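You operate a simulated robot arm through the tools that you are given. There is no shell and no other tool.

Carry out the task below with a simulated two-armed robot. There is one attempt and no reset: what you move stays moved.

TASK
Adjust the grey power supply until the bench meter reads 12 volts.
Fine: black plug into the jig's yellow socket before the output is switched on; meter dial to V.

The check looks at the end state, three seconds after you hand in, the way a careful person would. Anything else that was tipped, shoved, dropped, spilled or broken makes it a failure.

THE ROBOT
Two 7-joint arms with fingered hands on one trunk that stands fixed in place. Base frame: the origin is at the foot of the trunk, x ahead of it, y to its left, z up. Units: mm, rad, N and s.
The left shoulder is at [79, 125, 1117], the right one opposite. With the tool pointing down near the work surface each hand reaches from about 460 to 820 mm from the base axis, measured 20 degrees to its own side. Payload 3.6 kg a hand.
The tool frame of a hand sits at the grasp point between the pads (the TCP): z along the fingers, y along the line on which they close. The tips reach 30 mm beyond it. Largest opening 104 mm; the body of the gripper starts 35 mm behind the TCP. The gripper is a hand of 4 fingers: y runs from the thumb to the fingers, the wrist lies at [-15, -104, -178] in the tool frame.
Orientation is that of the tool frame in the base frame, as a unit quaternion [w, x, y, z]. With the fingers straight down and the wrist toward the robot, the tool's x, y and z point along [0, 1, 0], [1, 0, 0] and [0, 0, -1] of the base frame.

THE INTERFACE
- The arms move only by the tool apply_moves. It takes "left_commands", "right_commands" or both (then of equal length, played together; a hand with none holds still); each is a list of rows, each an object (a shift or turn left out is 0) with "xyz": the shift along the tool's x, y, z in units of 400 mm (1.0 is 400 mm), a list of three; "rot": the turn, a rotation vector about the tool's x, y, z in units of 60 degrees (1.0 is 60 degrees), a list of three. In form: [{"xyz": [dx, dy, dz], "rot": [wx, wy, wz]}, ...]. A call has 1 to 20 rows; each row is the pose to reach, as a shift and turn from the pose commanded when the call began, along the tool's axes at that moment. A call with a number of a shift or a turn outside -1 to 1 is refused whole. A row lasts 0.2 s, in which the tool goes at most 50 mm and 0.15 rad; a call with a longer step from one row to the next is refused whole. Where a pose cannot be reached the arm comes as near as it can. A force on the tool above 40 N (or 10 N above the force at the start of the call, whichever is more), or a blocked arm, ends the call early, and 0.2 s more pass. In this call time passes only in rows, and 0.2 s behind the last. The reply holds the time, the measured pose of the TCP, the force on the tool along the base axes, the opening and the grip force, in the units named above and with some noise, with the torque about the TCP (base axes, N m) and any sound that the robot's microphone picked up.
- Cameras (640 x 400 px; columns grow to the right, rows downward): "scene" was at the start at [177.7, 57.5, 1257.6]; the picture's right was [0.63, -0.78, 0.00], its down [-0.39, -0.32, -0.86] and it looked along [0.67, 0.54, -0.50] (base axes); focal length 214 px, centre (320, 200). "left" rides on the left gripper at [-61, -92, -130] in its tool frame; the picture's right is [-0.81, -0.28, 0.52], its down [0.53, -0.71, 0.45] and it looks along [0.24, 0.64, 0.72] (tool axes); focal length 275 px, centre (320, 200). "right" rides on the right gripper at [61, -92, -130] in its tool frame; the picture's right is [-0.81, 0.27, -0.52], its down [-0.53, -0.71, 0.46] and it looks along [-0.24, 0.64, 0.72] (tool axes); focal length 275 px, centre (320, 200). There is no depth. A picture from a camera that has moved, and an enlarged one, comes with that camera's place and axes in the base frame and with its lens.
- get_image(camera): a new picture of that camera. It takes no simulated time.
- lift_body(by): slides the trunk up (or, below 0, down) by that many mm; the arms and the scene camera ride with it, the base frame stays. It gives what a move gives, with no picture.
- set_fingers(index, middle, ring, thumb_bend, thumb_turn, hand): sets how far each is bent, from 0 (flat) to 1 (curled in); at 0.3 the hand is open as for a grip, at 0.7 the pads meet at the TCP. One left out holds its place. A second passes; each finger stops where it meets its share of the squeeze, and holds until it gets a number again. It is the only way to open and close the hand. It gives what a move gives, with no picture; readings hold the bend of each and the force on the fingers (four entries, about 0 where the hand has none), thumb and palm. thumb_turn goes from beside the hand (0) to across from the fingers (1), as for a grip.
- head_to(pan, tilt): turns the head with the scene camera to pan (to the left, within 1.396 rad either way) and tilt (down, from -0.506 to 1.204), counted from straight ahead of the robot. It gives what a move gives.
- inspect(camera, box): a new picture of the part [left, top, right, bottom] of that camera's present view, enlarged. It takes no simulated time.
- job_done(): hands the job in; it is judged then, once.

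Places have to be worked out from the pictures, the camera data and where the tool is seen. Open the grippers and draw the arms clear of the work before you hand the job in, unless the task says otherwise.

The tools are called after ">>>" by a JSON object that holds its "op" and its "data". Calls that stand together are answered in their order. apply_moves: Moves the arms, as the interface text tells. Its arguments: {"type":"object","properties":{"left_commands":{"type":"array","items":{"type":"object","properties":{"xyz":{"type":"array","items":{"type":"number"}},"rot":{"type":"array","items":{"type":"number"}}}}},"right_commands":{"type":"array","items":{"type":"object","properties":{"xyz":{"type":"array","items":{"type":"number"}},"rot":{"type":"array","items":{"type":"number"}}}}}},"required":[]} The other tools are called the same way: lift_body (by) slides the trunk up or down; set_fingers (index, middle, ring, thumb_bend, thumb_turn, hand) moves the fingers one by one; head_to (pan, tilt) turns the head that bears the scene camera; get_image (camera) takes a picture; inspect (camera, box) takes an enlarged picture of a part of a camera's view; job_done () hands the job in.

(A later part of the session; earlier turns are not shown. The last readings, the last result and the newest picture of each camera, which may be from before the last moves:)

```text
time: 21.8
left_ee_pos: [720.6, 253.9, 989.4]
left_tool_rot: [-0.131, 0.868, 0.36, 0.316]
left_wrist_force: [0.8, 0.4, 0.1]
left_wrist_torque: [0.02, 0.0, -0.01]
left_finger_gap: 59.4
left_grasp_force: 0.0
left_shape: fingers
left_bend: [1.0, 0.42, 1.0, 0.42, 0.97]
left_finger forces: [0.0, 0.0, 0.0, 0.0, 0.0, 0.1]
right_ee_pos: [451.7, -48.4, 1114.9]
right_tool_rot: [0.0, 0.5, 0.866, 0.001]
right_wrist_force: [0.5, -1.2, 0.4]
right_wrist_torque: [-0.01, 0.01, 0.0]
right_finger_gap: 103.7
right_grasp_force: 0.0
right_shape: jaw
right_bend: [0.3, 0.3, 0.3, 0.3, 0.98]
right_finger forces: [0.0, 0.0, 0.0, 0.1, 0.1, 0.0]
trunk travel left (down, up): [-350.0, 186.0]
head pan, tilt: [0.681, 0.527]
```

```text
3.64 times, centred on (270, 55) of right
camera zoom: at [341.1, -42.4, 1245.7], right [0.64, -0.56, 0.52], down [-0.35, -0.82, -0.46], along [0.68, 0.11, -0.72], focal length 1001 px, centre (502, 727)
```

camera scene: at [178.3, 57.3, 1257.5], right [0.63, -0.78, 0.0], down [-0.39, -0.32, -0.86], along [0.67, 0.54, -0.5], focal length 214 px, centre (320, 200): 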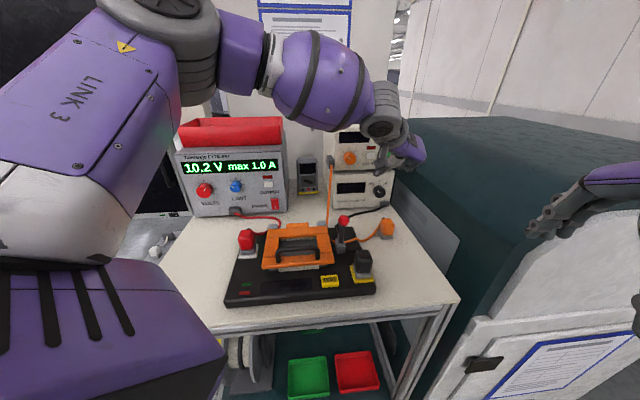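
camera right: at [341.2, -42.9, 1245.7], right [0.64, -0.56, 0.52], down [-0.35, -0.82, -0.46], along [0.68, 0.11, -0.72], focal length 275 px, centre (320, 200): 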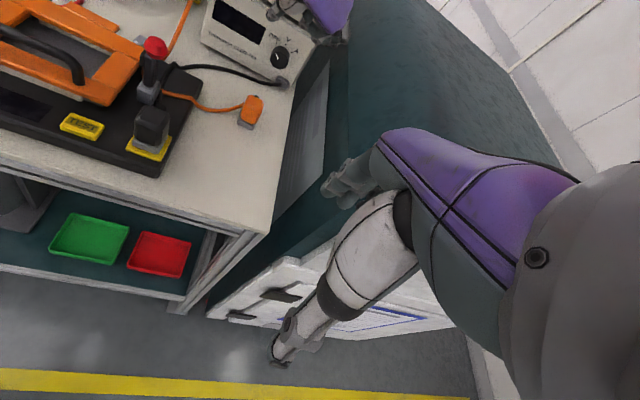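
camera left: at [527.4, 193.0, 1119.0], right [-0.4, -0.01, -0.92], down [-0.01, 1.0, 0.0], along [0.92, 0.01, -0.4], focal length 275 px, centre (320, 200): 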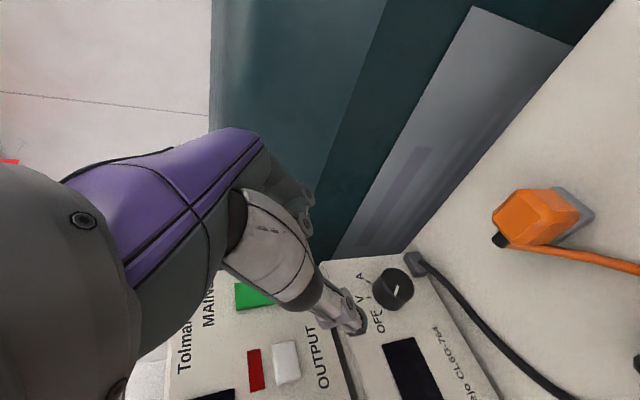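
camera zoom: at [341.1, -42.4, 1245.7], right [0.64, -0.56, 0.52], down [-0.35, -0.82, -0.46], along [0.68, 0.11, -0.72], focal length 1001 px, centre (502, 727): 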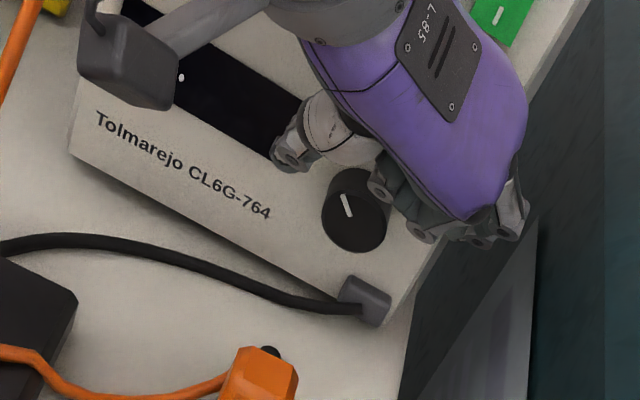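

The thumb and middle finger straddle the dial, and the machine panel at u≈450 is clear of the knuckles. I'll advance the last 39 mm along the fingers.

>>> {"op": "apply_moves", "data": {"left_commands": [{"xyz": [-0.002, -0.001, 0.05]}, {"xyz": [-0.004, -0.001, 0.085]}, {"xyz": [-0.004, -0.001, 0.098]}]}}

>>> {"op": "inspect", "data": {"camera": "left", "box": [260, 180, 420, 340]}}

>>> {"op": "inspect", "data": {"camera": "right", "box": [230, 20, 320, 100]}}

>>> {"op": "inspect", "data": {"camera": "scene", "box": [350, 150, 410, 210]}}

```text
time: 22.6
left_ee_pos: [734.9, 266.0, 961.3]
left_tool_rot: [-0.131, 0.869, 0.358, 0.317]
left_wrist_force: [-12.8, -12.4, 6.3]
left_wrist_torque: [-0.23, -0.11, -0.76]
left_finger_gap: 59.2
left_grasp_force: 8.6
left_shape: fingers
left_bend: [1.0, 0.4, 1.0, 0.42, 0.97]
left_finger forces: [0.0, 17.0, 0.0, 0.0, 0.1, 0.0]
right_ee_pos: [449.9, -49.6, 1115.8]
right_tool_rot: [0.001, 0.5, 0.866, 0.0]
right_wrist_force: [0.1, 0.7, -0.8]
right_wrist_torque: [0.0, 0.02, -0.01]
right_finger_gap: 103.6
right_grasp_force: 0.1
right_shape: jaw
right_bend: [0.3, 0.3, 0.3, 0.3, 0.98]
right_finger forces: [0.1, 0.0, 0.0, 0.0, 0.1, 0.0]
trunk travel left (down, up): [-350.0, 186.0]
head pan, tilt: [0.681, 0.527]
```

```text
2.50 times, centred on (340, 260) of left
camera zoom: at [576.8, 238.7, 1019.4], right [-0.4, -0.01, -0.92], down [-0.01, 1.0, -0.01], along [0.92, 0.0, -0.4], focal length 688 px, centre (270, 50)
```

zoom: 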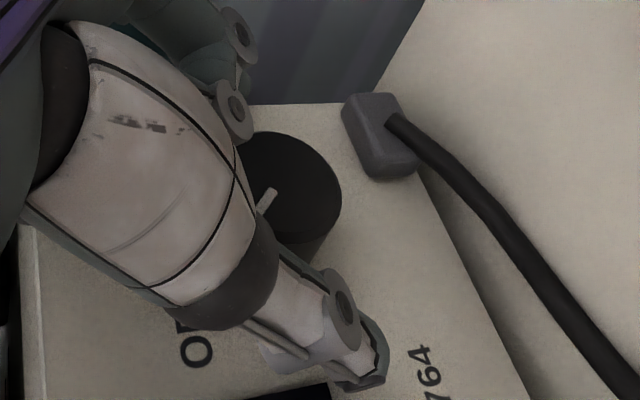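

```text
5.00 times, centred on (275, 60) of right
camera zoom: at [338.8, -44.1, 1246.4], right [0.64, -0.57, 0.52], down [-0.35, -0.82, -0.46], along [0.68, 0.11, -0.72], focal length 1376 px, centre (545, 900)
```

zoom: 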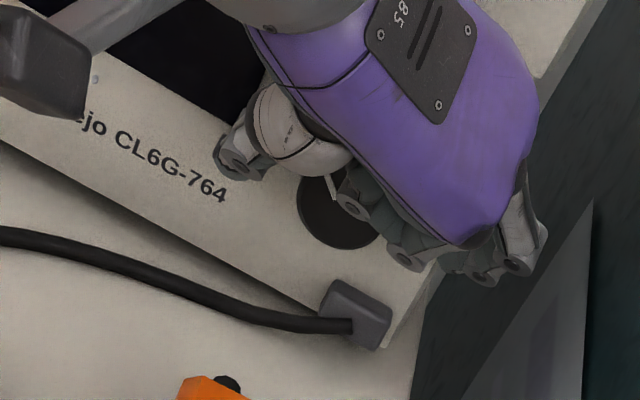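

```text
6.67 times, centred on (380, 180) of scene
camera zoom: at [175.9, 56.0, 1258.0], right [0.63, -0.78, 0.0], down [-0.39, -0.32, -0.86], along [0.67, 0.54, -0.5], focal length 1430 px, centre (-80, 333)
```

zoom: 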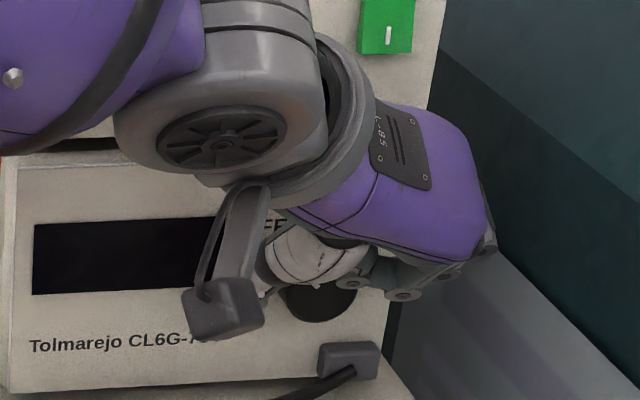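

The middle fingertip touched the panel with about 18 N, so I'll back off right away and check that the meter did not shift.

>>> {"op": "apply_moves", "data": {"left_commands": [{"xyz": [-0.0134, 0, -0.0112]}]}}

>>> {"op": "inspect", "data": {"camera": "right", "box": [200, 0, 340, 110]}}

>>> {"op": "inspect", "data": {"camera": "left", "box": [260, 180, 420, 340]}}

```text
time: 23.0
left_ee_pos: [730.7, 264.3, 959.8]
left_tool_rot: [-0.133, 0.867, 0.361, 0.317]
left_wrist_force: [-3.2, -4.5, 1.9]
left_wrist_torque: [-0.09, -0.08, -0.26]
left_finger_gap: 59.2
left_grasp_force: 2.0
left_shape: fingers
left_bend: [1.0, 0.4, 1.0, 0.42, 0.97]
left_finger forces: [0.1, 4.8, 0.0, 0.0, 0.0, 0.0]
right_ee_pos: [449.1, -48.7, 1114.6]
right_tool_rot: [0.0, 0.5, 0.866, 0.0]
right_wrist_force: [0.0, 0.0, 0.2]
right_wrist_torque: [0.0, -0.01, -0.02]
right_finger_gap: 103.6
right_grasp_force: 0.1
right_shape: jaw
right_bend: [0.3, 0.3, 0.3, 0.3, 0.98]
right_finger forces: [0.0, 0.1, 0.0, 0.1, 0.1, 0.0]
trunk travel left (down, up): [-350.0, 186.0]
head pan, tilt: [0.681, 0.527]
```

```text
3.64 times, centred on (270, 55) of right
camera zoom: at [340.0, -43.1, 1246.0], right [0.64, -0.56, 0.52], down [-0.35, -0.82, -0.46], along [0.68, 0.11, -0.72], focal length 1001 px, centre (502, 727)
```

zoom: 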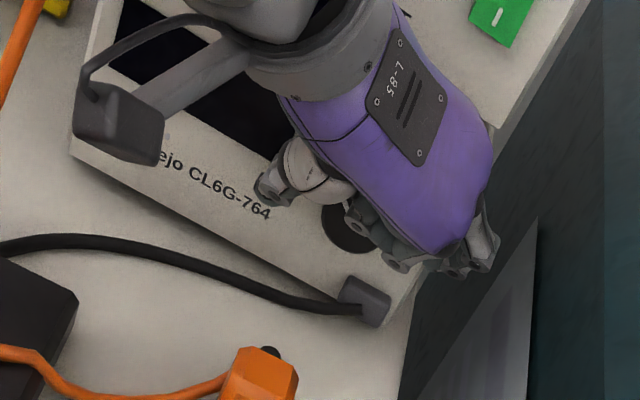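

```text
2.50 times, centred on (340, 260) of left
camera zoom: at [573.2, 236.7, 1018.3], right [-0.4, -0.01, -0.92], down [-0.01, 1.0, 0.0], along [0.92, 0.01, -0.4], focal length 688 px, centre (270, 50)
```

zoom: 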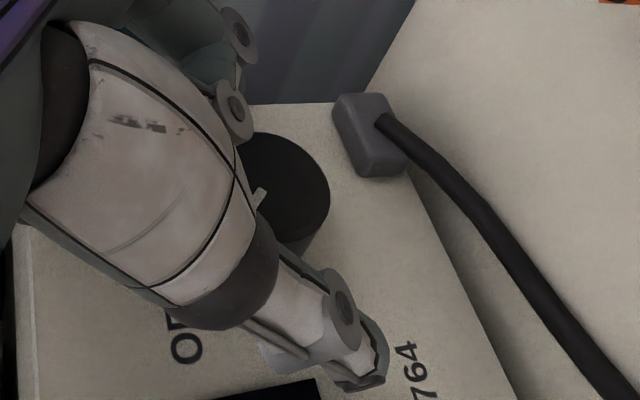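

The meter has not moved: its corner and connector are at the same pixels. I'll back off a little more to free the middle finger, then look again.

>>> {"op": "apply_moves", "data": {"left_commands": [{"xyz": [-0.0134, 0, -0.0112]}]}}

>>> {"op": "inspect", "data": {"camera": "right", "box": [245, 30, 305, 85]}}

>>> {"op": "inspect", "data": {"camera": "left", "box": [280, 180, 380, 280]}}

>>> {"op": "inspect", "data": {"camera": "scene", "box": [360, 170, 400, 210]}}

```text
time: 23.4
left_ee_pos: [726.8, 260.2, 957.5]
left_tool_rot: [-0.133, 0.867, 0.361, 0.316]
left_wrist_force: [0.5, 0.3, 0.0]
left_wrist_torque: [0.0, 0.02, 0.02]
left_finger_gap: 59.1
left_grasp_force: 0.0
left_shape: fingers
left_bend: [1.0, 0.42, 1.0, 0.42, 0.97]
left_finger forces: [0.0, 0.1, 0.0, 0.0, 0.0, 0.0]
right_ee_pos: [450.4, -48.2, 1115.2]
right_tool_rot: [0.0, 0.5, 0.866, 0.0]
right_wrist_force: [-0.4, -0.4, -0.1]
right_wrist_torque: [-0.02, 0.03, -0.03]
right_finger_gap: 103.8
right_grasp_force: 0.0
right_shape: jaw
right_bend: [0.3, 0.3, 0.3, 0.3, 0.98]
right_finger forces: [0.0, 0.0, 0.1, 0.1, 0.0, 0.1]
trunk travel left (down, up): [-350.0, 186.0]
head pan, tilt: [0.681, 0.527]
```

```text
7.27 times, centred on (275, 58) of right
camera zoom: at [340.4, -42.7, 1246.0], right [0.64, -0.56, 0.52], down [-0.35, -0.82, -0.46], along [0.68, 0.11, -0.72], focal length 2002 px, centre (647, 1236)
```

zoom: 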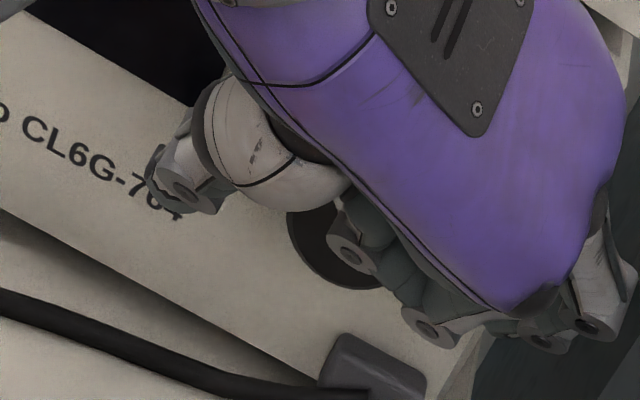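

```text
4.00 times, centred on (330, 230) of left
camera zoom: at [568.5, 231.9, 1017.3], right [-0.4, -0.01, -0.92], down [-0.01, 1.0, 0.0], along [0.92, 0.01, -0.4], focal length 1101 px, centre (280, 80)
```

zoom: 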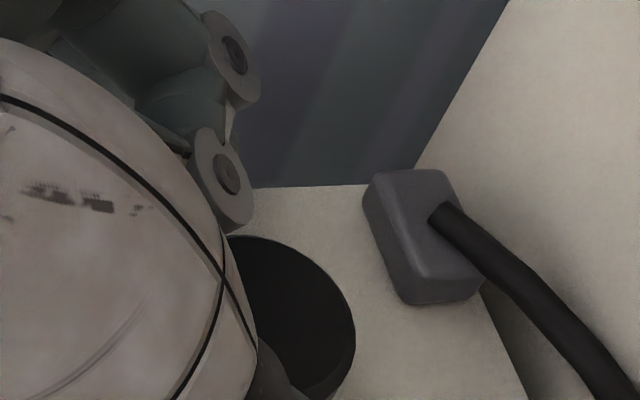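

```text
10.00 times, centred on (380, 190) of scene
camera zoom: at [177.6, 57.4, 1257.6], right [0.63, -0.78, 0.0], down [-0.39, -0.32, -0.86], along [0.67, 0.54, -0.5], focal length 2145 px, centre (-280, 300)
```

zoom: 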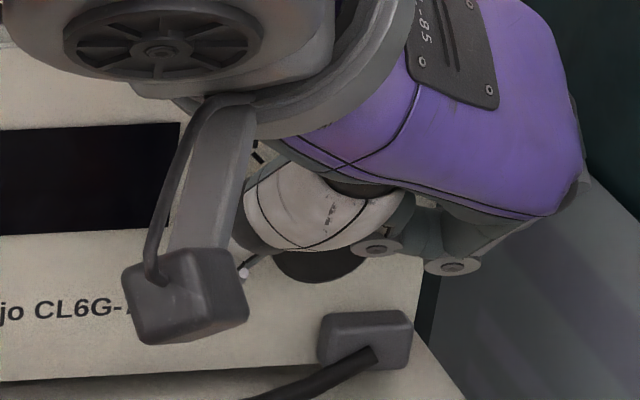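

The contact torque puts the touch about 42 mm to the right, on the panel, at the splayed middle fingertip. So the thumb opposes the gap between index and middle. I'll back off, switch to a thumb–index pinch, and flatten the approach.

>>> {"op": "apply_moves", "data": {"left_commands": [{"xyz": [0, 0, -0.08]}, {"xyz": [0, 0, -0.16]}]}}

>>> {"op": "set_fingers", "data": {"hand": "left", "index": 0.42, "middle": 1.0, "ring": 1.0, "thumb_bend": 0.42}}

>>> {"op": "apply_moves", "data": {"left_commands": [{"rot": [0, 0.0835, 0]}, {"rot": [0, 0.167, 0]}]}}

>>> {"op": "apply_moves", "data": {"left_commands": [{"rot": [0.0536, 0, 0.0638]}, {"rot": [0.1072, 0, 0.1277]}]}}

>>> {"op": "get_image", "data": {"camera": "left"}}

>>> {"op": "inspect", "data": {"camera": "right", "box": [200, 0, 340, 110]}}

>>> {"op": "get_image", "data": {"camera": "scene"}}

```text
time: 24.0
left_ee_pos: [696.9, 232.9, 1006.6]
left_tool_rot: [-0.133, 0.867, 0.36, 0.316]
left_wrist_force: [0.0, 0.2, -0.2]
left_wrist_torque: [0.01, 0.01, 0.01]
left_finger_gap: 59.2
left_grasp_force: 0.0
left_shape: fingers
left_bend: [1.0, 0.42, 1.0, 0.42, 0.97]
left_finger forces: [0.0, 0.0, 0.0, 0.0, 0.0, 0.0]
right_ee_pos: [451.6, -48.6, 1116.0]
right_tool_rot: [0.0, 0.5, 0.866, 0.0]
right_wrist_force: [0.2, 0.4, 0.4]
right_wrist_torque: [-0.01, 0.01, 0.03]
right_finger_gap: 103.6
right_grasp_force: 0.1
right_shape: jaw
right_bend: [0.3, 0.3, 0.3, 0.3, 0.98]
right_finger forces: [0.0, 0.1, 0.1, 0.0, 0.1, 0.0]
trunk travel left (down, up): [-350.0, 186.0]
head pan, tilt: [0.681, 0.527]
```

```text
time: 25.0
left_ee_pos: [699.2, 231.5, 1006.6]
left_tool_rot: [-0.132, 0.868, 0.36, 0.316]
left_wrist_force: [-0.4, -1.2, 0.5]
left_wrist_torque: [0.02, 0.0, 0.01]
left_finger_gap: 72.3
left_grasp_force: 0.0
left_shape: fingers
left_bend: [0.42, 1.0, 1.0, 0.42, 0.97]
left_finger forces: [0.0, 0.1, 0.1, 0.1, 0.0, 0.0]
right_ee_pos: [450.8, -48.0, 1114.9]
right_tool_rot: [0.001, 0.5, 0.866, 0.0]
right_wrist_force: [0.2, 0.0, -0.2]
right_wrist_torque: [0.01, 0.03, 0.04]
right_finger_gap: 103.9
right_grasp_force: 0.1
right_shape: jaw
right_bend: [0.3, 0.3, 0.3, 0.3, 0.98]
right_finger forces: [0.1, 0.0, 0.0, 0.0, 0.0, 0.1]
trunk travel left (down, up): [-350.0, 186.0]
head pan, tilt: [0.681, 0.527]
```

```text
time: 25.6
left_ee_pos: [697.4, 230.4, 1008.3]
left_tool_rot: [-0.162, 0.837, 0.347, 0.391]
left_wrist_force: [-0.5, 0.7, 0.3]
left_wrist_torque: [-0.02, 0.03, -0.01]
left_finger_gap: 72.3
left_grasp_force: 0.1
left_shape: fingers
left_bend: [0.42, 1.0, 1.0, 0.42, 0.97]
left_finger forces: [0.0, 0.0, 0.0, 0.0, 0.0, 0.0]
right_ee_pos: [449.6, -48.8, 1115.3]
right_tool_rot: [0.0, 0.501, 0.866, 0.0]
right_wrist_force: [0.0, -0.4, 0.7]
right_wrist_torque: [-0.02, 0.0, 0.01]
right_finger_gap: 104.2
right_grasp_force: 0.1
right_shape: jaw
right_bend: [0.3, 0.3, 0.3, 0.3, 0.98]
right_finger forces: [0.0, 0.0, 0.0, 0.0, 0.0, 0.0]
trunk travel left (down, up): [-350.0, 186.0]
head pan, tilt: [0.681, 0.527]
```

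```text
time: 26.2
left_ee_pos: [698.7, 230.3, 1006.6]
left_tool_rot: [-0.237, 0.848, 0.312, 0.358]
left_wrist_force: [0.6, -0.1, -0.5]
left_wrist_torque: [0.0, 0.02, 0.0]
left_finger_gap: 72.3
left_grasp_force: 0.0
left_shape: fingers
left_bend: [0.42, 1.0, 1.0, 0.42, 0.97]
left_finger forces: [0.1, 0.0, 0.0, 0.0, 0.0, 0.0]
right_ee_pos: [451.8, -48.3, 1115.4]
right_tool_rot: [0.0, 0.5, 0.866, 0.0]
right_wrist_force: [0.0, 0.1, -0.8]
right_wrist_torque: [0.01, 0.02, -0.02]
right_finger_gap: 103.9
right_grasp_force: 0.0
right_shape: jaw
right_bend: [0.3, 0.3, 0.3, 0.3, 0.98]
right_finger forces: [0.0, 0.0, 0.1, 0.1, 0.0, 0.0]
trunk travel left (down, up): [-350.0, 186.0]
head pan, tilt: [0.681, 0.527]
```

```text
taken
camera left: at [538.5, 190.2, 1058.3], right [-0.4, 0.22, -0.89], down [0.0, 0.97, 0.24], along [0.92, 0.09, -0.39], focal length 275 px, centre (320, 200)
```

left: 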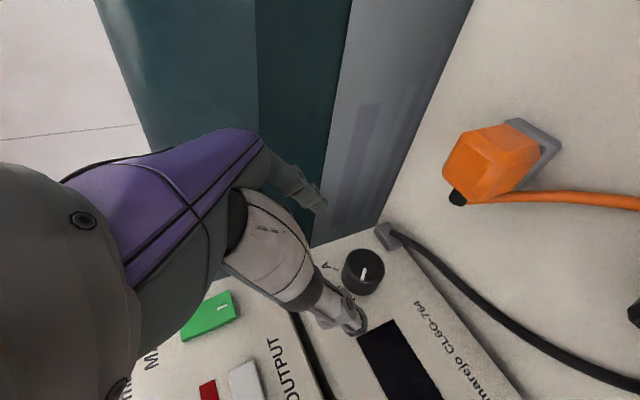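

```text
3.64 times, centred on (270, 55) of right
camera zoom: at [340.6, -42.7, 1245.9], right [0.64, -0.56, 0.52], down [-0.35, -0.82, -0.46], along [0.68, 0.11, -0.72], focal length 1001 px, centre (502, 727)
```

zoom: 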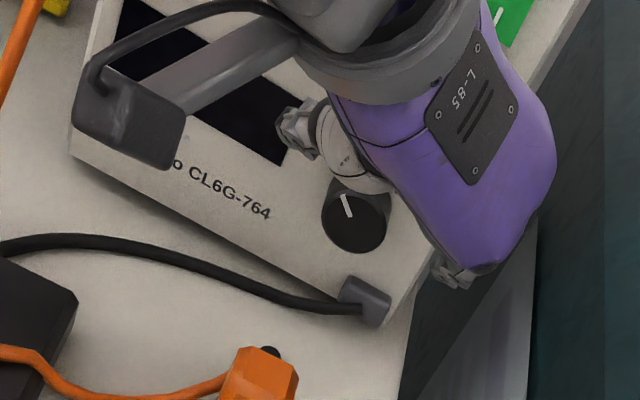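

```text
taken
camera scene: at [177.8, 57.4, 1257.6], right [0.63, -0.78, 0.0], down [-0.39, -0.32, -0.86], along [0.67, 0.54, -0.5], focal length 214 px, centre (320, 200)
```

scene: 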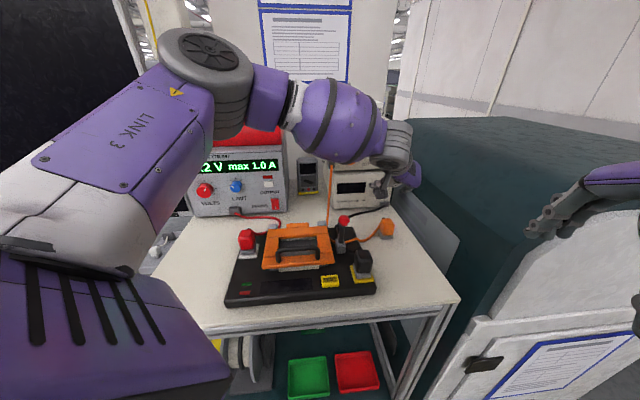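

The orientation is as intended: 40° down-tilt with a 10° roll. I'll move in on the dial with thumb and index open, stopping about 6 mm short of full depth.

>>> {"op": "apply_moves", "data": {"left_commands": [{"xyz": [-0.002, 0.018, 0.06]}, {"xyz": [-0.005, 0.0258, 0.12]}, {"xyz": [-0.0075, 0.0258, 0.167]}]}}

>>> {"op": "inspect", "data": {"camera": "left", "box": [260, 180, 420, 340]}}

>>> {"op": "inspect", "data": {"camera": "right", "box": [230, 20, 320, 100]}}

>>> {"op": "inspect", "data": {"camera": "scene", "box": [350, 160, 410, 220]}}

```text
time: 27.0
left_ee_pos: [734.6, 264.4, 961.5]
left_tool_rot: [-0.235, 0.848, 0.311, 0.359]
left_wrist_force: [-0.9, 0.4, -1.0]
left_wrist_torque: [-0.01, 0.01, 0.04]
left_finger_gap: 72.4
left_grasp_force: 0.1
left_shape: fingers
left_bend: [0.42, 1.0, 1.0, 0.42, 0.97]
left_finger forces: [0.1, 0.0, 0.1, 0.0, 0.0, 0.0]
right_ee_pos: [451.1, -48.1, 1115.5]
right_tool_rot: [0.0, 0.5, 0.866, 0.001]
right_wrist_force: [-0.5, 0.1, 0.2]
right_wrist_torque: [0.02, -0.01, 0.03]
right_finger_gap: 103.5
right_grasp_force: 0.1
right_shape: jaw
right_bend: [0.3, 0.3, 0.3, 0.3, 0.98]
right_finger forces: [0.0, 0.0, 0.0, 0.1, 0.0, 0.1]
trunk travel left (down, up): [-350.0, 186.0]
head pan, tilt: [0.681, 0.527]
```

```text
2.50 times, centred on (340, 260) of left
camera zoom: at [576.5, 224.5, 1011.1], right [-0.4, 0.22, -0.89], down [0.0, 0.97, 0.24], along [0.92, 0.09, -0.39], focal length 688 px, centre (270, 50)
```

zoom: 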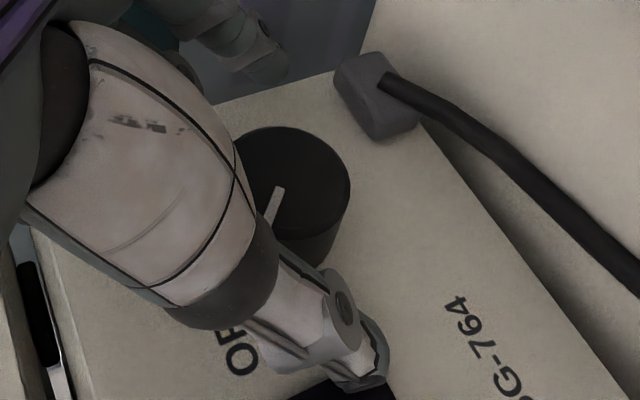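

```text
5.00 times, centred on (275, 60) of right
camera zoom: at [340.9, -42.5, 1245.8], right [0.64, -0.56, 0.52], down [-0.35, -0.82, -0.46], along [0.68, 0.11, -0.72], focal length 1376 px, centre (545, 900)
```

zoom: 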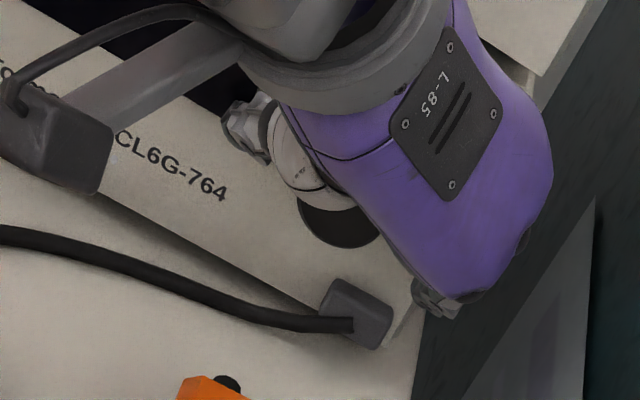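

```text
6.67 times, centred on (380, 190) of scene
camera zoom: at [178.1, 57.6, 1257.5], right [0.63, -0.78, 0.0], down [-0.39, -0.32, -0.86], along [0.67, 0.54, -0.5], focal length 1430 px, centre (-80, 267)
```

zoom: 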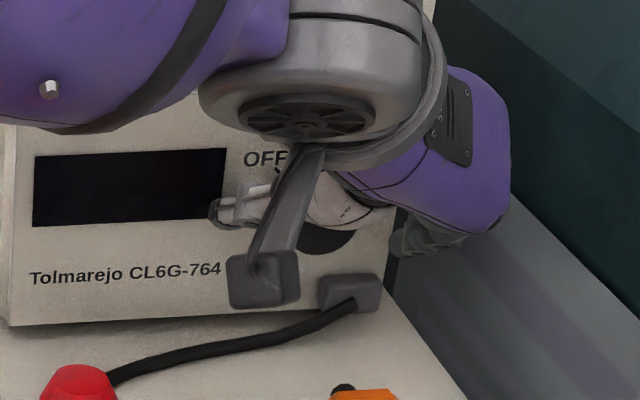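

No contact so far. I'll narrow the pinch to just over the knob width and check depth.

>>> {"op": "set_fingers", "data": {"hand": "left", "index": 0.54, "thumb_bend": 0.54}}

>>> {"op": "inspect", "data": {"camera": "left", "box": [270, 180, 390, 300]}}

>>> {"op": "inspect", "data": {"camera": "right", "box": [245, 30, 305, 85]}}

```text
time: 28.0
left_ee_pos: [735.8, 263.8, 961.0]
left_tool_rot: [-0.235, 0.848, 0.312, 0.359]
left_wrist_force: [0.2, 0.4, -0.8]
left_wrist_torque: [0.03, -0.01, 0.01]
left_finger_gap: 41.9
left_grasp_force: 0.1
left_shape: fingers
left_bend: [0.54, 1.0, 1.0, 0.54, 0.97]
left_finger forces: [0.0, 0.1, 0.0, 0.1, 0.0, 0.0]
right_ee_pos: [451.0, -47.7, 1115.4]
right_tool_rot: [0.0, 0.5, 0.866, 0.001]
right_wrist_force: [0.2, 0.1, 0.5]
right_wrist_torque: [0.0, -0.06, -0.02]
right_finger_gap: 103.7
right_grasp_force: 0.0
right_shape: jaw
right_bend: [0.3, 0.3, 0.3, 0.3, 0.98]
right_finger forces: [0.0, 0.0, 0.1, 0.0, 0.0, 0.1]
trunk travel left (down, up): [-350.0, 186.0]
head pan, tilt: [0.681, 0.527]
```

```text
3.33 times, centred on (330, 240) of left
camera zoom: at [576.1, 224.1, 1011.4], right [-0.4, 0.22, -0.89], down [0.0, 0.97, 0.24], along [0.92, 0.09, -0.39], focal length 918 px, centre (287, 67)
```

zoom: 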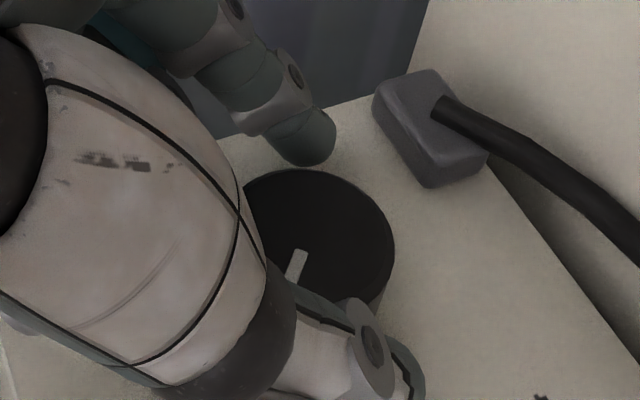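

```text
7.27 times, centred on (275, 58) of right
camera zoom: at [340.4, -42.7, 1246.0], right [0.64, -0.56, 0.52], down [-0.35, -0.82, -0.46], along [0.68, 0.11, -0.72], focal length 2002 px, centre (647, 1236)
```

zoom: 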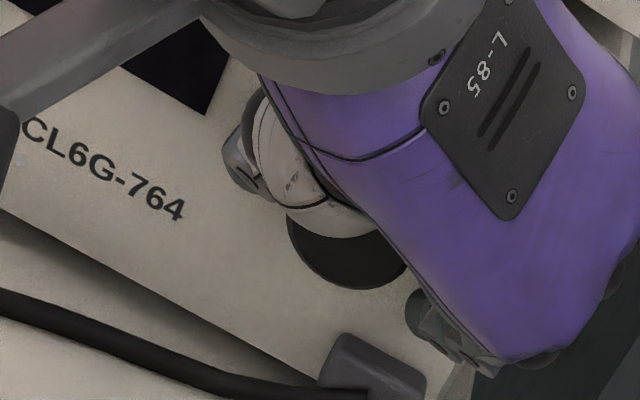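

The index tip is beside the knob's lower right, overlapping its depth by only about 6 mm. I'll shift up 6 mm and in 7 mm for a better bite, then check before closing.

>>> {"op": "apply_moves", "data": {"left_commands": [{"xyz": [0.0226, -0.0027, 0.0039]}]}}

>>> {"op": "inspect", "data": {"camera": "left", "box": [270, 180, 390, 300]}}

```text
time: 28.4
left_ee_pos: [737.7, 267.9, 967.8]
left_tool_rot: [-0.234, 0.848, 0.312, 0.358]
left_wrist_force: [-4.4, -3.9, -0.1]
left_wrist_torque: [-0.08, 0.12, 0.13]
left_finger_gap: 42.4
left_grasp_force: 3.4
left_shape: fingers
left_bend: [0.54, 1.0, 1.0, 0.54, 0.96]
left_finger forces: [1.8, 0.0, 0.0, 0.1, 4.7, 0.0]
right_ee_pos: [449.9, -48.6, 1115.4]
right_tool_rot: [0.0, 0.5, 0.866, 0.001]
right_wrist_force: [-0.3, -1.0, -1.2]
right_wrist_torque: [0.01, 0.0, -0.01]
right_finger_gap: 103.8
right_grasp_force: 0.1
right_shape: jaw
right_bend: [0.3, 0.3, 0.3, 0.3, 0.98]
right_finger forces: [0.0, 0.0, 0.0, 0.0, 0.1, 0.0]
trunk travel left (down, up): [-350.0, 186.0]
head pan, tilt: [0.681, 0.527]
```

```text
3.33 times, centred on (330, 240) of left
camera zoom: at [580.1, 227.9, 1017.6], right [-0.4, 0.22, -0.89], down [0.01, 0.97, 0.24], along [0.92, 0.09, -0.39], focal length 918 px, centre (287, 67)
```

zoom: 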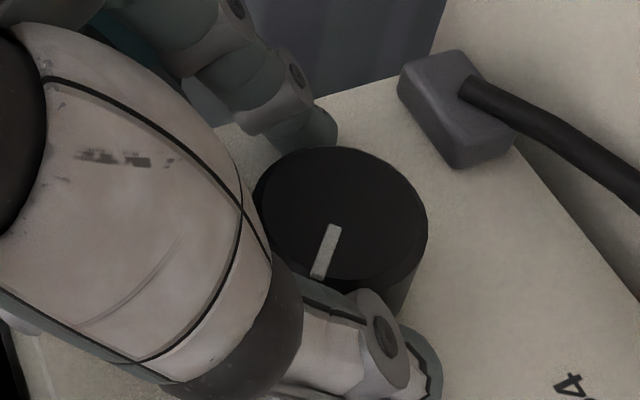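

Both tips now just touch the panel beside the knob. I'll back off about 2.5 mm and close the pinch.

>>> {"op": "apply_moves", "data": {"left_commands": [{"xyz": [-0.004, 0, -0.0048]}]}}

>>> {"op": "set_fingers", "data": {"hand": "left", "index": 0.7, "thumb_bend": 0.7}}

>>> {"op": "inspect", "data": {"camera": "left", "box": [270, 180, 390, 300]}}

```text
time: 28.8
left_ee_pos: [737.3, 266.7, 967.6]
left_tool_rot: [-0.236, 0.847, 0.313, 0.358]
left_wrist_force: [-1.7, -1.5, 0.1]
left_wrist_torque: [-0.01, 0.02, 0.03]
left_finger_gap: 41.9
left_grasp_force: 0.7
left_shape: fingers
left_bend: [0.54, 1.0, 1.0, 0.54, 0.96]
left_finger forces: [0.0, 0.0, 0.0, 0.0, 1.4, 0.0]
right_ee_pos: [450.7, -47.9, 1115.1]
right_tool_rot: [0.001, 0.5, 0.866, 0.0]
right_wrist_force: [0.2, -1.0, 0.5]
right_wrist_torque: [0.01, -0.02, 0.0]
right_finger_gap: 103.9
right_grasp_force: 0.1
right_shape: jaw
right_bend: [0.3, 0.3, 0.3, 0.3, 0.98]
right_finger forces: [0.1, 0.1, 0.1, 0.0, 0.0, 0.0]
trunk travel left (down, up): [-350.0, 186.0]
head pan, tilt: [0.681, 0.527]
```

```text
time: 29.8
left_ee_pos: [737.3, 267.9, 968.1]
left_tool_rot: [-0.235, 0.847, 0.313, 0.359]
left_wrist_force: [0.1, 2.2, 1.0]
left_wrist_torque: [0.05, 0.0, 0.05]
left_finger_gap: 28.1
left_grasp_force: 8.9
left_shape: fingers
left_bend: [0.6, 1.0, 1.0, 0.61, 0.97]
left_finger forces: [6.7, 0.1, 0.0, 0.0, 9.7, 0.0]
right_ee_pos: [450.9, -48.0, 1115.8]
right_tool_rot: [0.0, 0.5, 0.866, 0.0]
right_wrist_force: [0.0, 0.7, -0.5]
right_wrist_torque: [0.0, 0.03, -0.02]
right_finger_gap: 103.7
right_grasp_force: 0.1
right_shape: jaw
right_bend: [0.3, 0.3, 0.3, 0.3, 0.98]
right_finger forces: [0.0, 0.1, 0.2, 0.0, 0.0, 0.0]
trunk travel left (down, up): [-350.0, 186.0]
head pan, tilt: [0.681, 0.527]
```

```text
3.33 times, centred on (330, 240) of left
camera zoom: at [578.8, 227.5, 1018.0], right [-0.4, 0.22, -0.89], down [0.0, 0.97, 0.24], along [0.92, 0.09, -0.39], focal length 918 px, centre (287, 67)
```

zoom: 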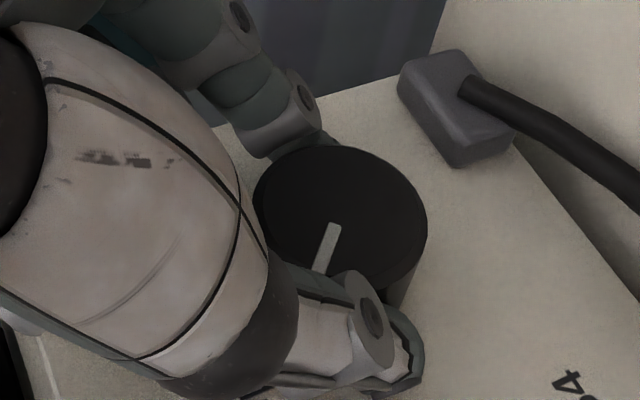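

The dial is held at 8.9 N and the pointer has not moved. I'll turn the hand 25° clockwise about the dial's own axis.

>>> {"op": "apply_moves", "data": {"left_commands": [{"xyz": [-0.0001, 0.0091, 0.0001], "rot": [0.0893, 0, 0.1064]}, {"xyz": [-0.0012, 0.0181, 0.001], "rot": [0.1786, 0, 0.2128]}, {"xyz": [-0.0034, 0.0268, 0.0028], "rot": [0.268, 0, 0.3192]}]}}

>>> {"op": "inspect", "data": {"camera": "left", "box": [270, 180, 390, 300]}}

>>> {"op": "inspect", "data": {"camera": "right", "box": [230, 10, 320, 90]}}

>>> {"op": "inspect", "data": {"camera": "scene", "box": [320, 160, 420, 220]}}

```text
time: 30.5
left_ee_pos: [734.2, 276.0, 962.9]
left_tool_rot: [-0.334, 0.863, 0.235, 0.296]
left_wrist_force: [-6.6, -17.1, -9.1]
left_wrist_torque: [-0.23, 0.27, 0.08]
left_finger_gap: 22.7
left_grasp_force: 17.7
left_shape: fingers
left_bend: [0.54, 1.0, 1.0, 0.69, 0.95]
left_finger forces: [23.4, 0.0, 0.0, 0.1, 10.9, 0.0]
left hand out of reach, approached as far as the arm can: row 2, 3
right_ee_pos: [451.9, -47.0, 1114.7]
right_tool_rot: [-0.001, 0.501, 0.866, 0.001]
right_wrist_force: [0.2, 0.3, -0.1]
right_wrist_torque: [-0.02, 0.04, 0.02]
right_finger_gap: 103.6
right_grasp_force: 0.0
right_shape: jaw
right_bend: [0.3, 0.3, 0.3, 0.3, 0.98]
right_finger forces: [0.0, 0.1, 0.0, 0.0, 0.1, 0.0]
trunk travel left (down, up): [-350.0, 186.0]
head pan, tilt: [0.681, 0.527]
stopped in row 3 (left hand): the force on the tool passed its limit at 64 N (the readings are from after the stop); the commanded pose is now the measured one
```

```text
3.33 times, centred on (330, 240) of left
camera zoom: at [588.1, 231.4, 1040.3], right [-0.56, 0.39, -0.73], down [0.11, 0.91, 0.39], along [0.82, 0.14, -0.55], focal length 918 px, centre (287, 67)
```

zoom: 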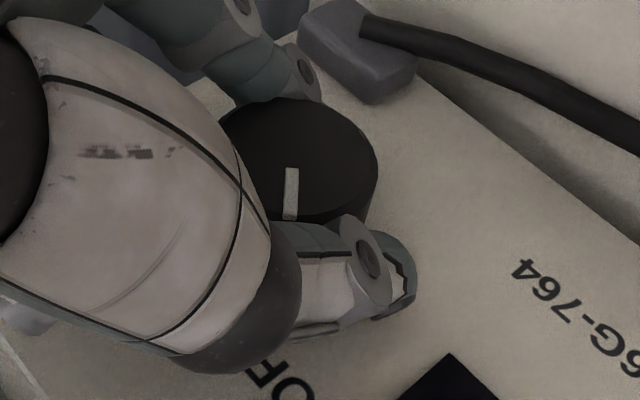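

```text
5.00 times, centred on (275, 50) of right
camera zoom: at [341.6, -43.1, 1245.6], right [0.64, -0.56, 0.52], down [-0.35, -0.82, -0.46], along [0.68, 0.11, -0.72], focal length 1376 px, centre (545, 950)
```

zoom: 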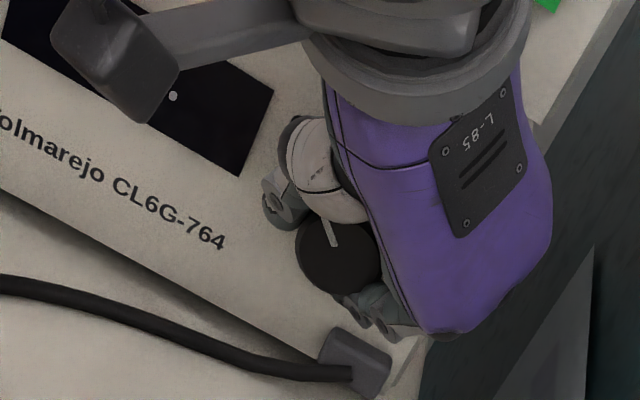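

```text
6.40 times, centred on (370, 190) of scene
camera zoom: at [178.7, 56.9, 1257.4], right [0.63, -0.78, 0.0], down [-0.39, -0.32, -0.86], along [0.67, 0.54, -0.5], focal length 1373 px, centre (0, 264)
```

zoom: 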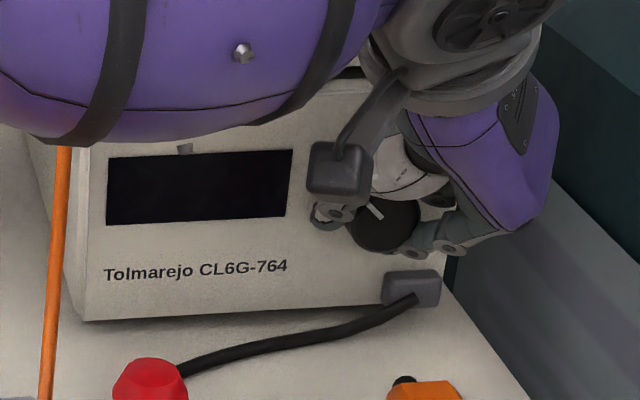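

The arm hit a joint limit part-way, so the hand drifted sideways and the move stopped on force. The meter label and connector are at the same pixels, so nothing shifted. I'll check the pointer closely.

>>> {"op": "inspect", "data": {"camera": "scene", "box": [360, 180, 400, 210]}}

>>> {"op": "inspect", "data": {"camera": "right", "box": [255, 30, 305, 70]}}

>>> {"op": "get_image", "data": {"camera": "scene"}}

```text
13.33 times, centred on (380, 195) of scene
camera zoom: at [178.7, 56.9, 1257.4], right [0.63, -0.78, 0.0], down [-0.39, -0.32, -0.86], along [0.67, 0.54, -0.5], focal length 2860 px, centre (-480, 267)
```

zoom: 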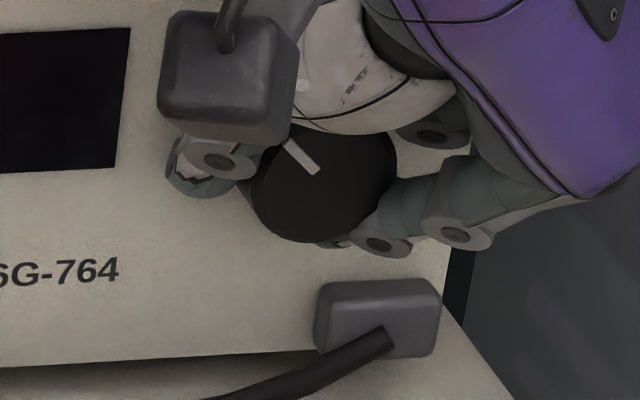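

```text
10.00 times, centred on (280, 50) of right
camera zoom: at [341.6, -43.1, 1245.6], right [0.64, -0.56, 0.52], down [-0.35, -0.82, -0.46], along [0.68, 0.11, -0.72], focal length 2753 px, centre (720, 1700)
```

zoom: 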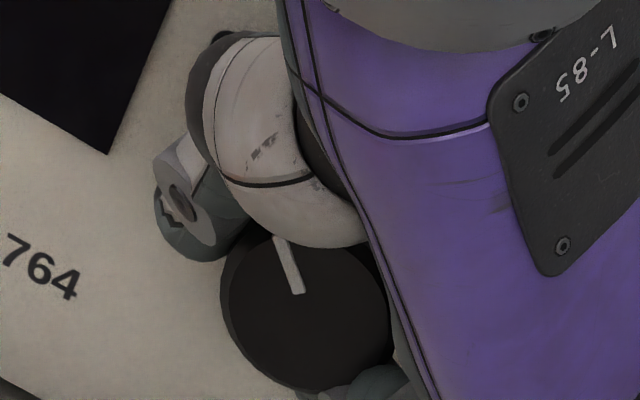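

```text
taken
camera scene: at [178.7, 56.9, 1257.4], right [0.63, -0.78, 0.0], down [-0.39, -0.32, -0.86], along [0.67, 0.54, -0.5], focal length 214 px, centre (320, 200)
```

scene: 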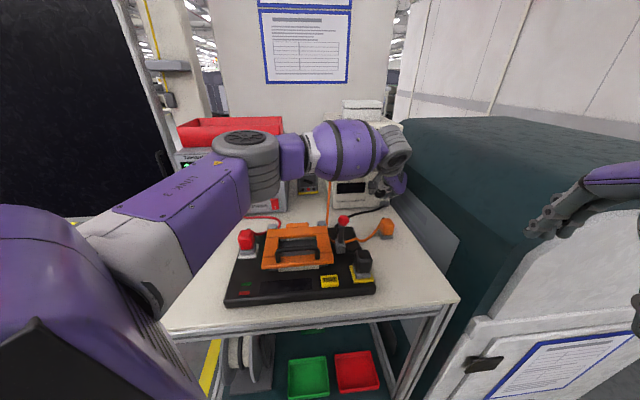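

The pointer is still at OFF; the fingers slipped because the arm was nearly fully stretched. I'll open the pinch and back straight out to re-plan with smaller strokes inside the reach.

>>> {"op": "set_fingers", "data": {"hand": "left", "index": 0.48, "thumb_bend": 0.48}}

>>> {"op": "apply_moves", "data": {"left_commands": [{"xyz": [0, 0, -0.05]}, {"xyz": [0, 0, -0.13]}]}}

>>> {"op": "get_image", "data": {"camera": "scene"}}

>>> {"op": "get_image", "data": {"camera": "right"}}

```text
time: 31.5
left_ee_pos: [733.3, 278.6, 967.9]
left_tool_rot: [-0.336, 0.861, 0.238, 0.299]
left_wrist_force: [-13.4, -21.9, 1.3]
left_wrist_torque: [-0.49, 0.3, 0.3]
left_finger_gap: 48.2
left_grasp_force: 12.4
left_shape: fingers
left_bend: [0.46, 1.0, 1.0, 0.56, 0.93]
left_finger forces: [9.1, 0.0, 0.0, 0.0, 15.9, 0.0]
right_ee_pos: [449.7, -50.3, 1115.5]
right_tool_rot: [0.0, 0.5, 0.866, 0.001]
right_wrist_force: [-0.1, 0.0, -0.7]
right_wrist_torque: [0.02, 0.0, 0.02]
right_finger_gap: 103.7
right_grasp_force: 0.1
right_shape: jaw
right_bend: [0.3, 0.3, 0.3, 0.3, 0.98]
right_finger forces: [0.1, 0.1, 0.0, 0.0, 0.0, 0.0]
trunk travel left (down, up): [-350.0, 186.0]
head pan, tilt: [0.681, 0.527]
```

```text
time: 32.1
left_ee_pos: [715.7, 248.3, 997.5]
left_tool_rot: [-0.339, 0.859, 0.24, 0.298]
left_wrist_force: [0.4, -0.5, 0.6]
left_wrist_torque: [0.01, -0.05, 0.01]
left_finger_gap: 57.4
left_grasp_force: 0.1
left_shape: fingers
left_bend: [0.48, 1.0, 1.0, 0.48, 0.97]
left_finger forces: [0.0, 0.1, 0.0, 0.1, 0.0, 0.0]
right_ee_pos: [450.7, -49.4, 1114.8]
right_tool_rot: [-0.001, 0.5, 0.866, 0.0]
right_wrist_force: [-0.9, 0.1, 0.5]
right_wrist_torque: [0.03, 0.01, 0.02]
right_finger_gap: 103.6
right_grasp_force: 0.0
right_shape: jaw
right_bend: [0.3, 0.3, 0.3, 0.3, 0.98]
right_finger forces: [0.0, 0.1, 0.1, 0.0, 0.0, 0.1]
trunk travel left (down, up): [-350.0, 186.0]
head pan, tilt: [0.681, 0.527]
```

```text
taken
camera scene: at [177.5, 57.2, 1257.7], right [0.63, -0.78, 0.0], down [-0.39, -0.32, -0.86], along [0.67, 0.54, -0.5], focal length 214 px, centre (320, 200)
```

scene: 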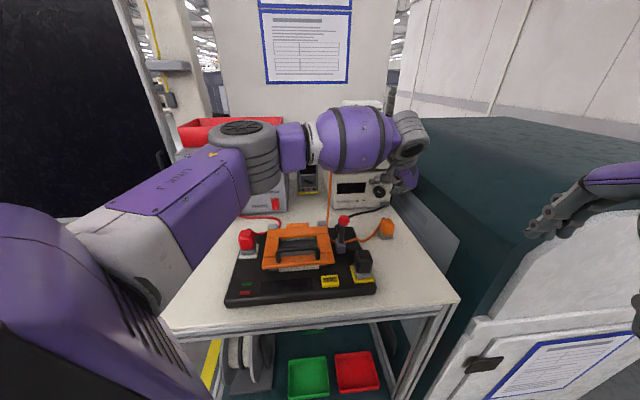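

```text
taken
camera right: at [340.3, -42.8, 1246.0], right [0.64, -0.56, 0.52], down [-0.35, -0.82, -0.46], along [0.68, 0.11, -0.72], focal length 275 px, centre (320, 200)
```

right: 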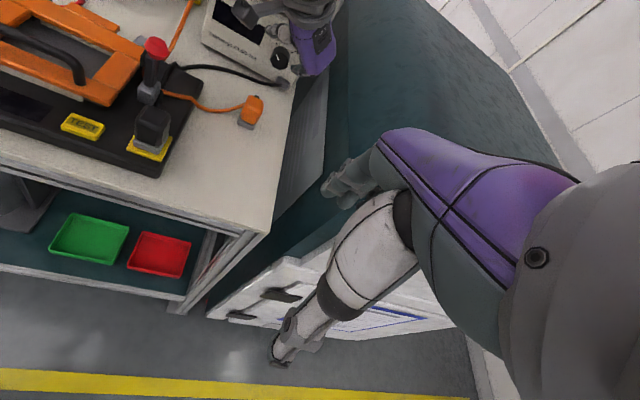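

The hand is free again. I'll return to a slightly negative roll (−5°) in front of the dial, staying at hover depth.

>>> {"op": "apply_moves", "data": {"left_commands": [{"xyz": [-0.007, -0.002, -0.01], "rot": [-0.077, 0.004, -0.103]}, {"xyz": [-0.013, -0.004, -0.017], "rot": [-0.154, 0.0075, -0.2065]}, {"xyz": [-0.02, -0.006, -0.025], "rot": [-0.231, 0.011, -0.31]}, {"xyz": [-0.026, -0.008, -0.033], "rot": [-0.308, 0.015, -0.413]}]}}

>>> {"op": "get_image", "data": {"camera": "scene"}}

>>> {"op": "inspect", "data": {"camera": "right", "box": [200, 0, 340, 110]}}

```text
time: 33.1
left_ee_pos: [702.8, 236.1, 999.9]
left_tool_rot: [-0.125, 0.83, 0.363, 0.404]
left_wrist_force: [-0.5, -1.0, -0.7]
left_wrist_torque: [0.01, -0.01, 0.01]
left_finger_gap: 57.2
left_grasp_force: 0.1
left_shape: fingers
left_bend: [0.48, 1.0, 1.0, 0.48, 0.97]
left_finger forces: [0.1, 0.0, 0.0, 0.0, 0.0, 0.0]
right_ee_pos: [449.8, -47.7, 1114.3]
right_tool_rot: [0.0, 0.5, 0.866, 0.0]
right_wrist_force: [0.2, 0.3, -0.2]
right_wrist_torque: [0.03, -0.02, 0.02]
right_finger_gap: 103.9
right_grasp_force: 0.0
right_shape: jaw
right_bend: [0.3, 0.3, 0.3, 0.3, 0.98]
right_finger forces: [0.1, 0.0, 0.0, 0.0, 0.0, 0.1]
trunk travel left (down, up): [-350.0, 186.0]
head pan, tilt: [0.681, 0.527]
```

```text
taken
camera scene: at [177.6, 57.6, 1257.6], right [0.63, -0.78, 0.0], down [-0.39, -0.32, -0.86], along [0.67, 0.54, -0.5], focal length 214 px, centre (320, 200)
```

scene: 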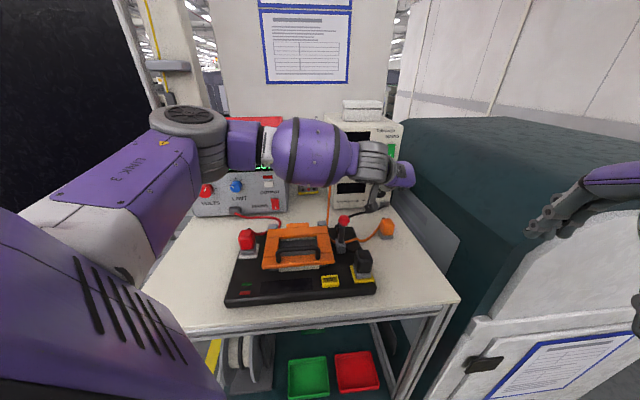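

```text
3.64 times, centred on (270, 55) of right
camera zoom: at [340.4, -42.4, 1245.9], right [0.64, -0.56, 0.52], down [-0.35, -0.82, -0.46], along [0.68, 0.11, -0.72], focal length 1001 px, centre (502, 727)
```

zoom: 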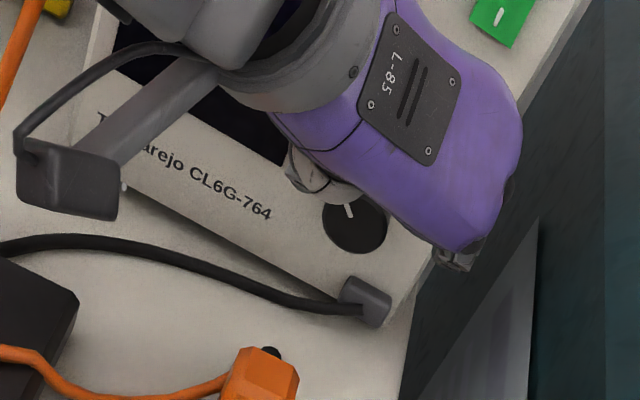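

The pose matches the plan: −5° roll, with clearance over the lever. I'll move in to grip depth at the dial with the pinch slightly open.

>>> {"op": "apply_moves", "data": {"left_commands": [{"xyz": [0.002, -0.0138, 0.04]}, {"xyz": [0.006, -0.0138, 0.09]}, {"xyz": [0.0103, -0.0138, 0.137]}]}}

>>> {"op": "inspect", "data": {"camera": "left", "box": [270, 180, 390, 300]}}

>>> {"op": "inspect", "data": {"camera": "right", "box": [245, 20, 315, 85]}}

```text
time: 33.9
left_ee_pos: [732.7, 268.9, 967.6]
left_tool_rot: [-0.126, 0.83, 0.364, 0.404]
left_wrist_force: [0.6, 1.0, 0.6]
left_wrist_torque: [0.03, 0.04, -0.03]
left_finger_gap: 57.3
left_grasp_force: 0.1
left_shape: fingers
left_bend: [0.48, 1.0, 1.0, 0.48, 0.97]
left_finger forces: [0.0, 0.0, 0.0, 0.0, 0.0, 0.1]
right_ee_pos: [450.9, -48.1, 1114.2]
right_tool_rot: [0.0, 0.5, 0.866, 0.001]
right_wrist_force: [-0.2, -0.2, 0.0]
right_wrist_torque: [0.01, -0.03, -0.01]
right_finger_gap: 104.0
right_grasp_force: 0.2
right_shape: jaw
right_bend: [0.3, 0.3, 0.3, 0.3, 0.98]
right_finger forces: [0.1, 0.0, 0.0, 0.0, 0.0, 0.0]
trunk travel left (down, up): [-350.0, 186.0]
head pan, tilt: [0.681, 0.527]
```

```text
3.33 times, centred on (330, 240) of left
camera zoom: at [566.5, 237.3, 994.8], right [-0.23, 0.05, -0.97], down [-0.02, 1.0, 0.05], along [0.97, 0.03, -0.22], focal length 918 px, centre (287, 67)
```

zoom: 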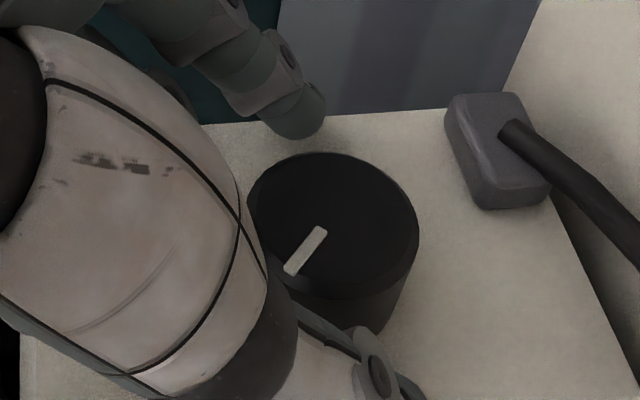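

```text
6.15 times, centred on (280, 52) of right
camera zoom: at [340.7, -42.5, 1245.8], right [0.64, -0.56, 0.52], down [-0.35, -0.82, -0.46], along [0.68, 0.11, -0.72], focal length 1694 px, centre (566, 1108)
```

zoom: 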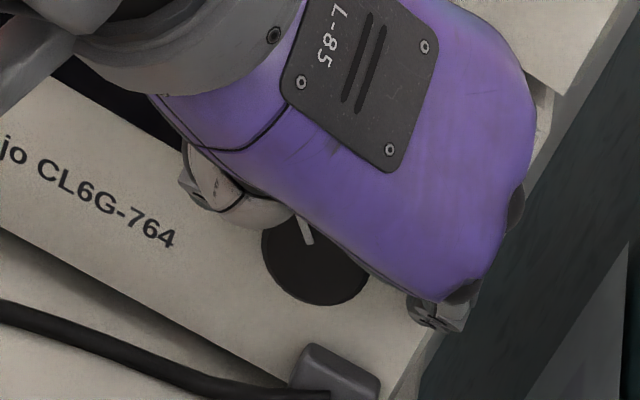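

The tips sit on both sides of the knob with no contact. I'll close the pinch.

>>> {"op": "set_fingers", "data": {"hand": "left", "index": 0.72, "thumb_bend": 0.72}}

>>> {"op": "inspect", "data": {"camera": "left", "box": [270, 180, 390, 300]}}

```text
time: 34.9
left_ee_pos: [733.0, 268.7, 967.1]
left_tool_rot: [-0.127, 0.83, 0.364, 0.404]
left_wrist_force: [-1.3, 3.1, -0.9]
left_wrist_torque: [0.08, 0.01, 0.05]
left_finger_gap: 27.5
left_grasp_force: 9.3
left_shape: fingers
left_bend: [0.61, 1.0, 1.0, 0.61, 0.97]
left_finger forces: [8.6, 0.0, 0.1, 0.0, 10.9, 0.0]
right_ee_pos: [450.2, -47.8, 1115.4]
right_tool_rot: [-0.001, 0.5, 0.866, 0.0]
right_wrist_force: [-0.1, -1.2, -0.5]
right_wrist_torque: [-0.02, -0.01, 0.02]
right_finger_gap: 103.7
right_grasp_force: 0.0
right_shape: jaw
right_bend: [0.3, 0.3, 0.3, 0.3, 0.98]
right_finger forces: [0.0, 0.0, 0.0, 0.0, 0.0, 0.1]
trunk travel left (down, up): [-350.0, 186.0]
head pan, tilt: [0.681, 0.527]
```

```text
3.33 times, centred on (330, 240) of left
camera zoom: at [566.2, 237.6, 994.7], right [-0.23, 0.05, -0.97], down [-0.02, 1.0, 0.05], along [0.97, 0.03, -0.23], focal length 918 px, centre (287, 67)
```

zoom: 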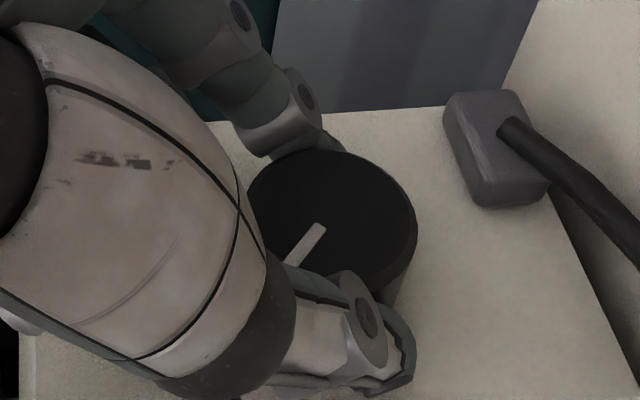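

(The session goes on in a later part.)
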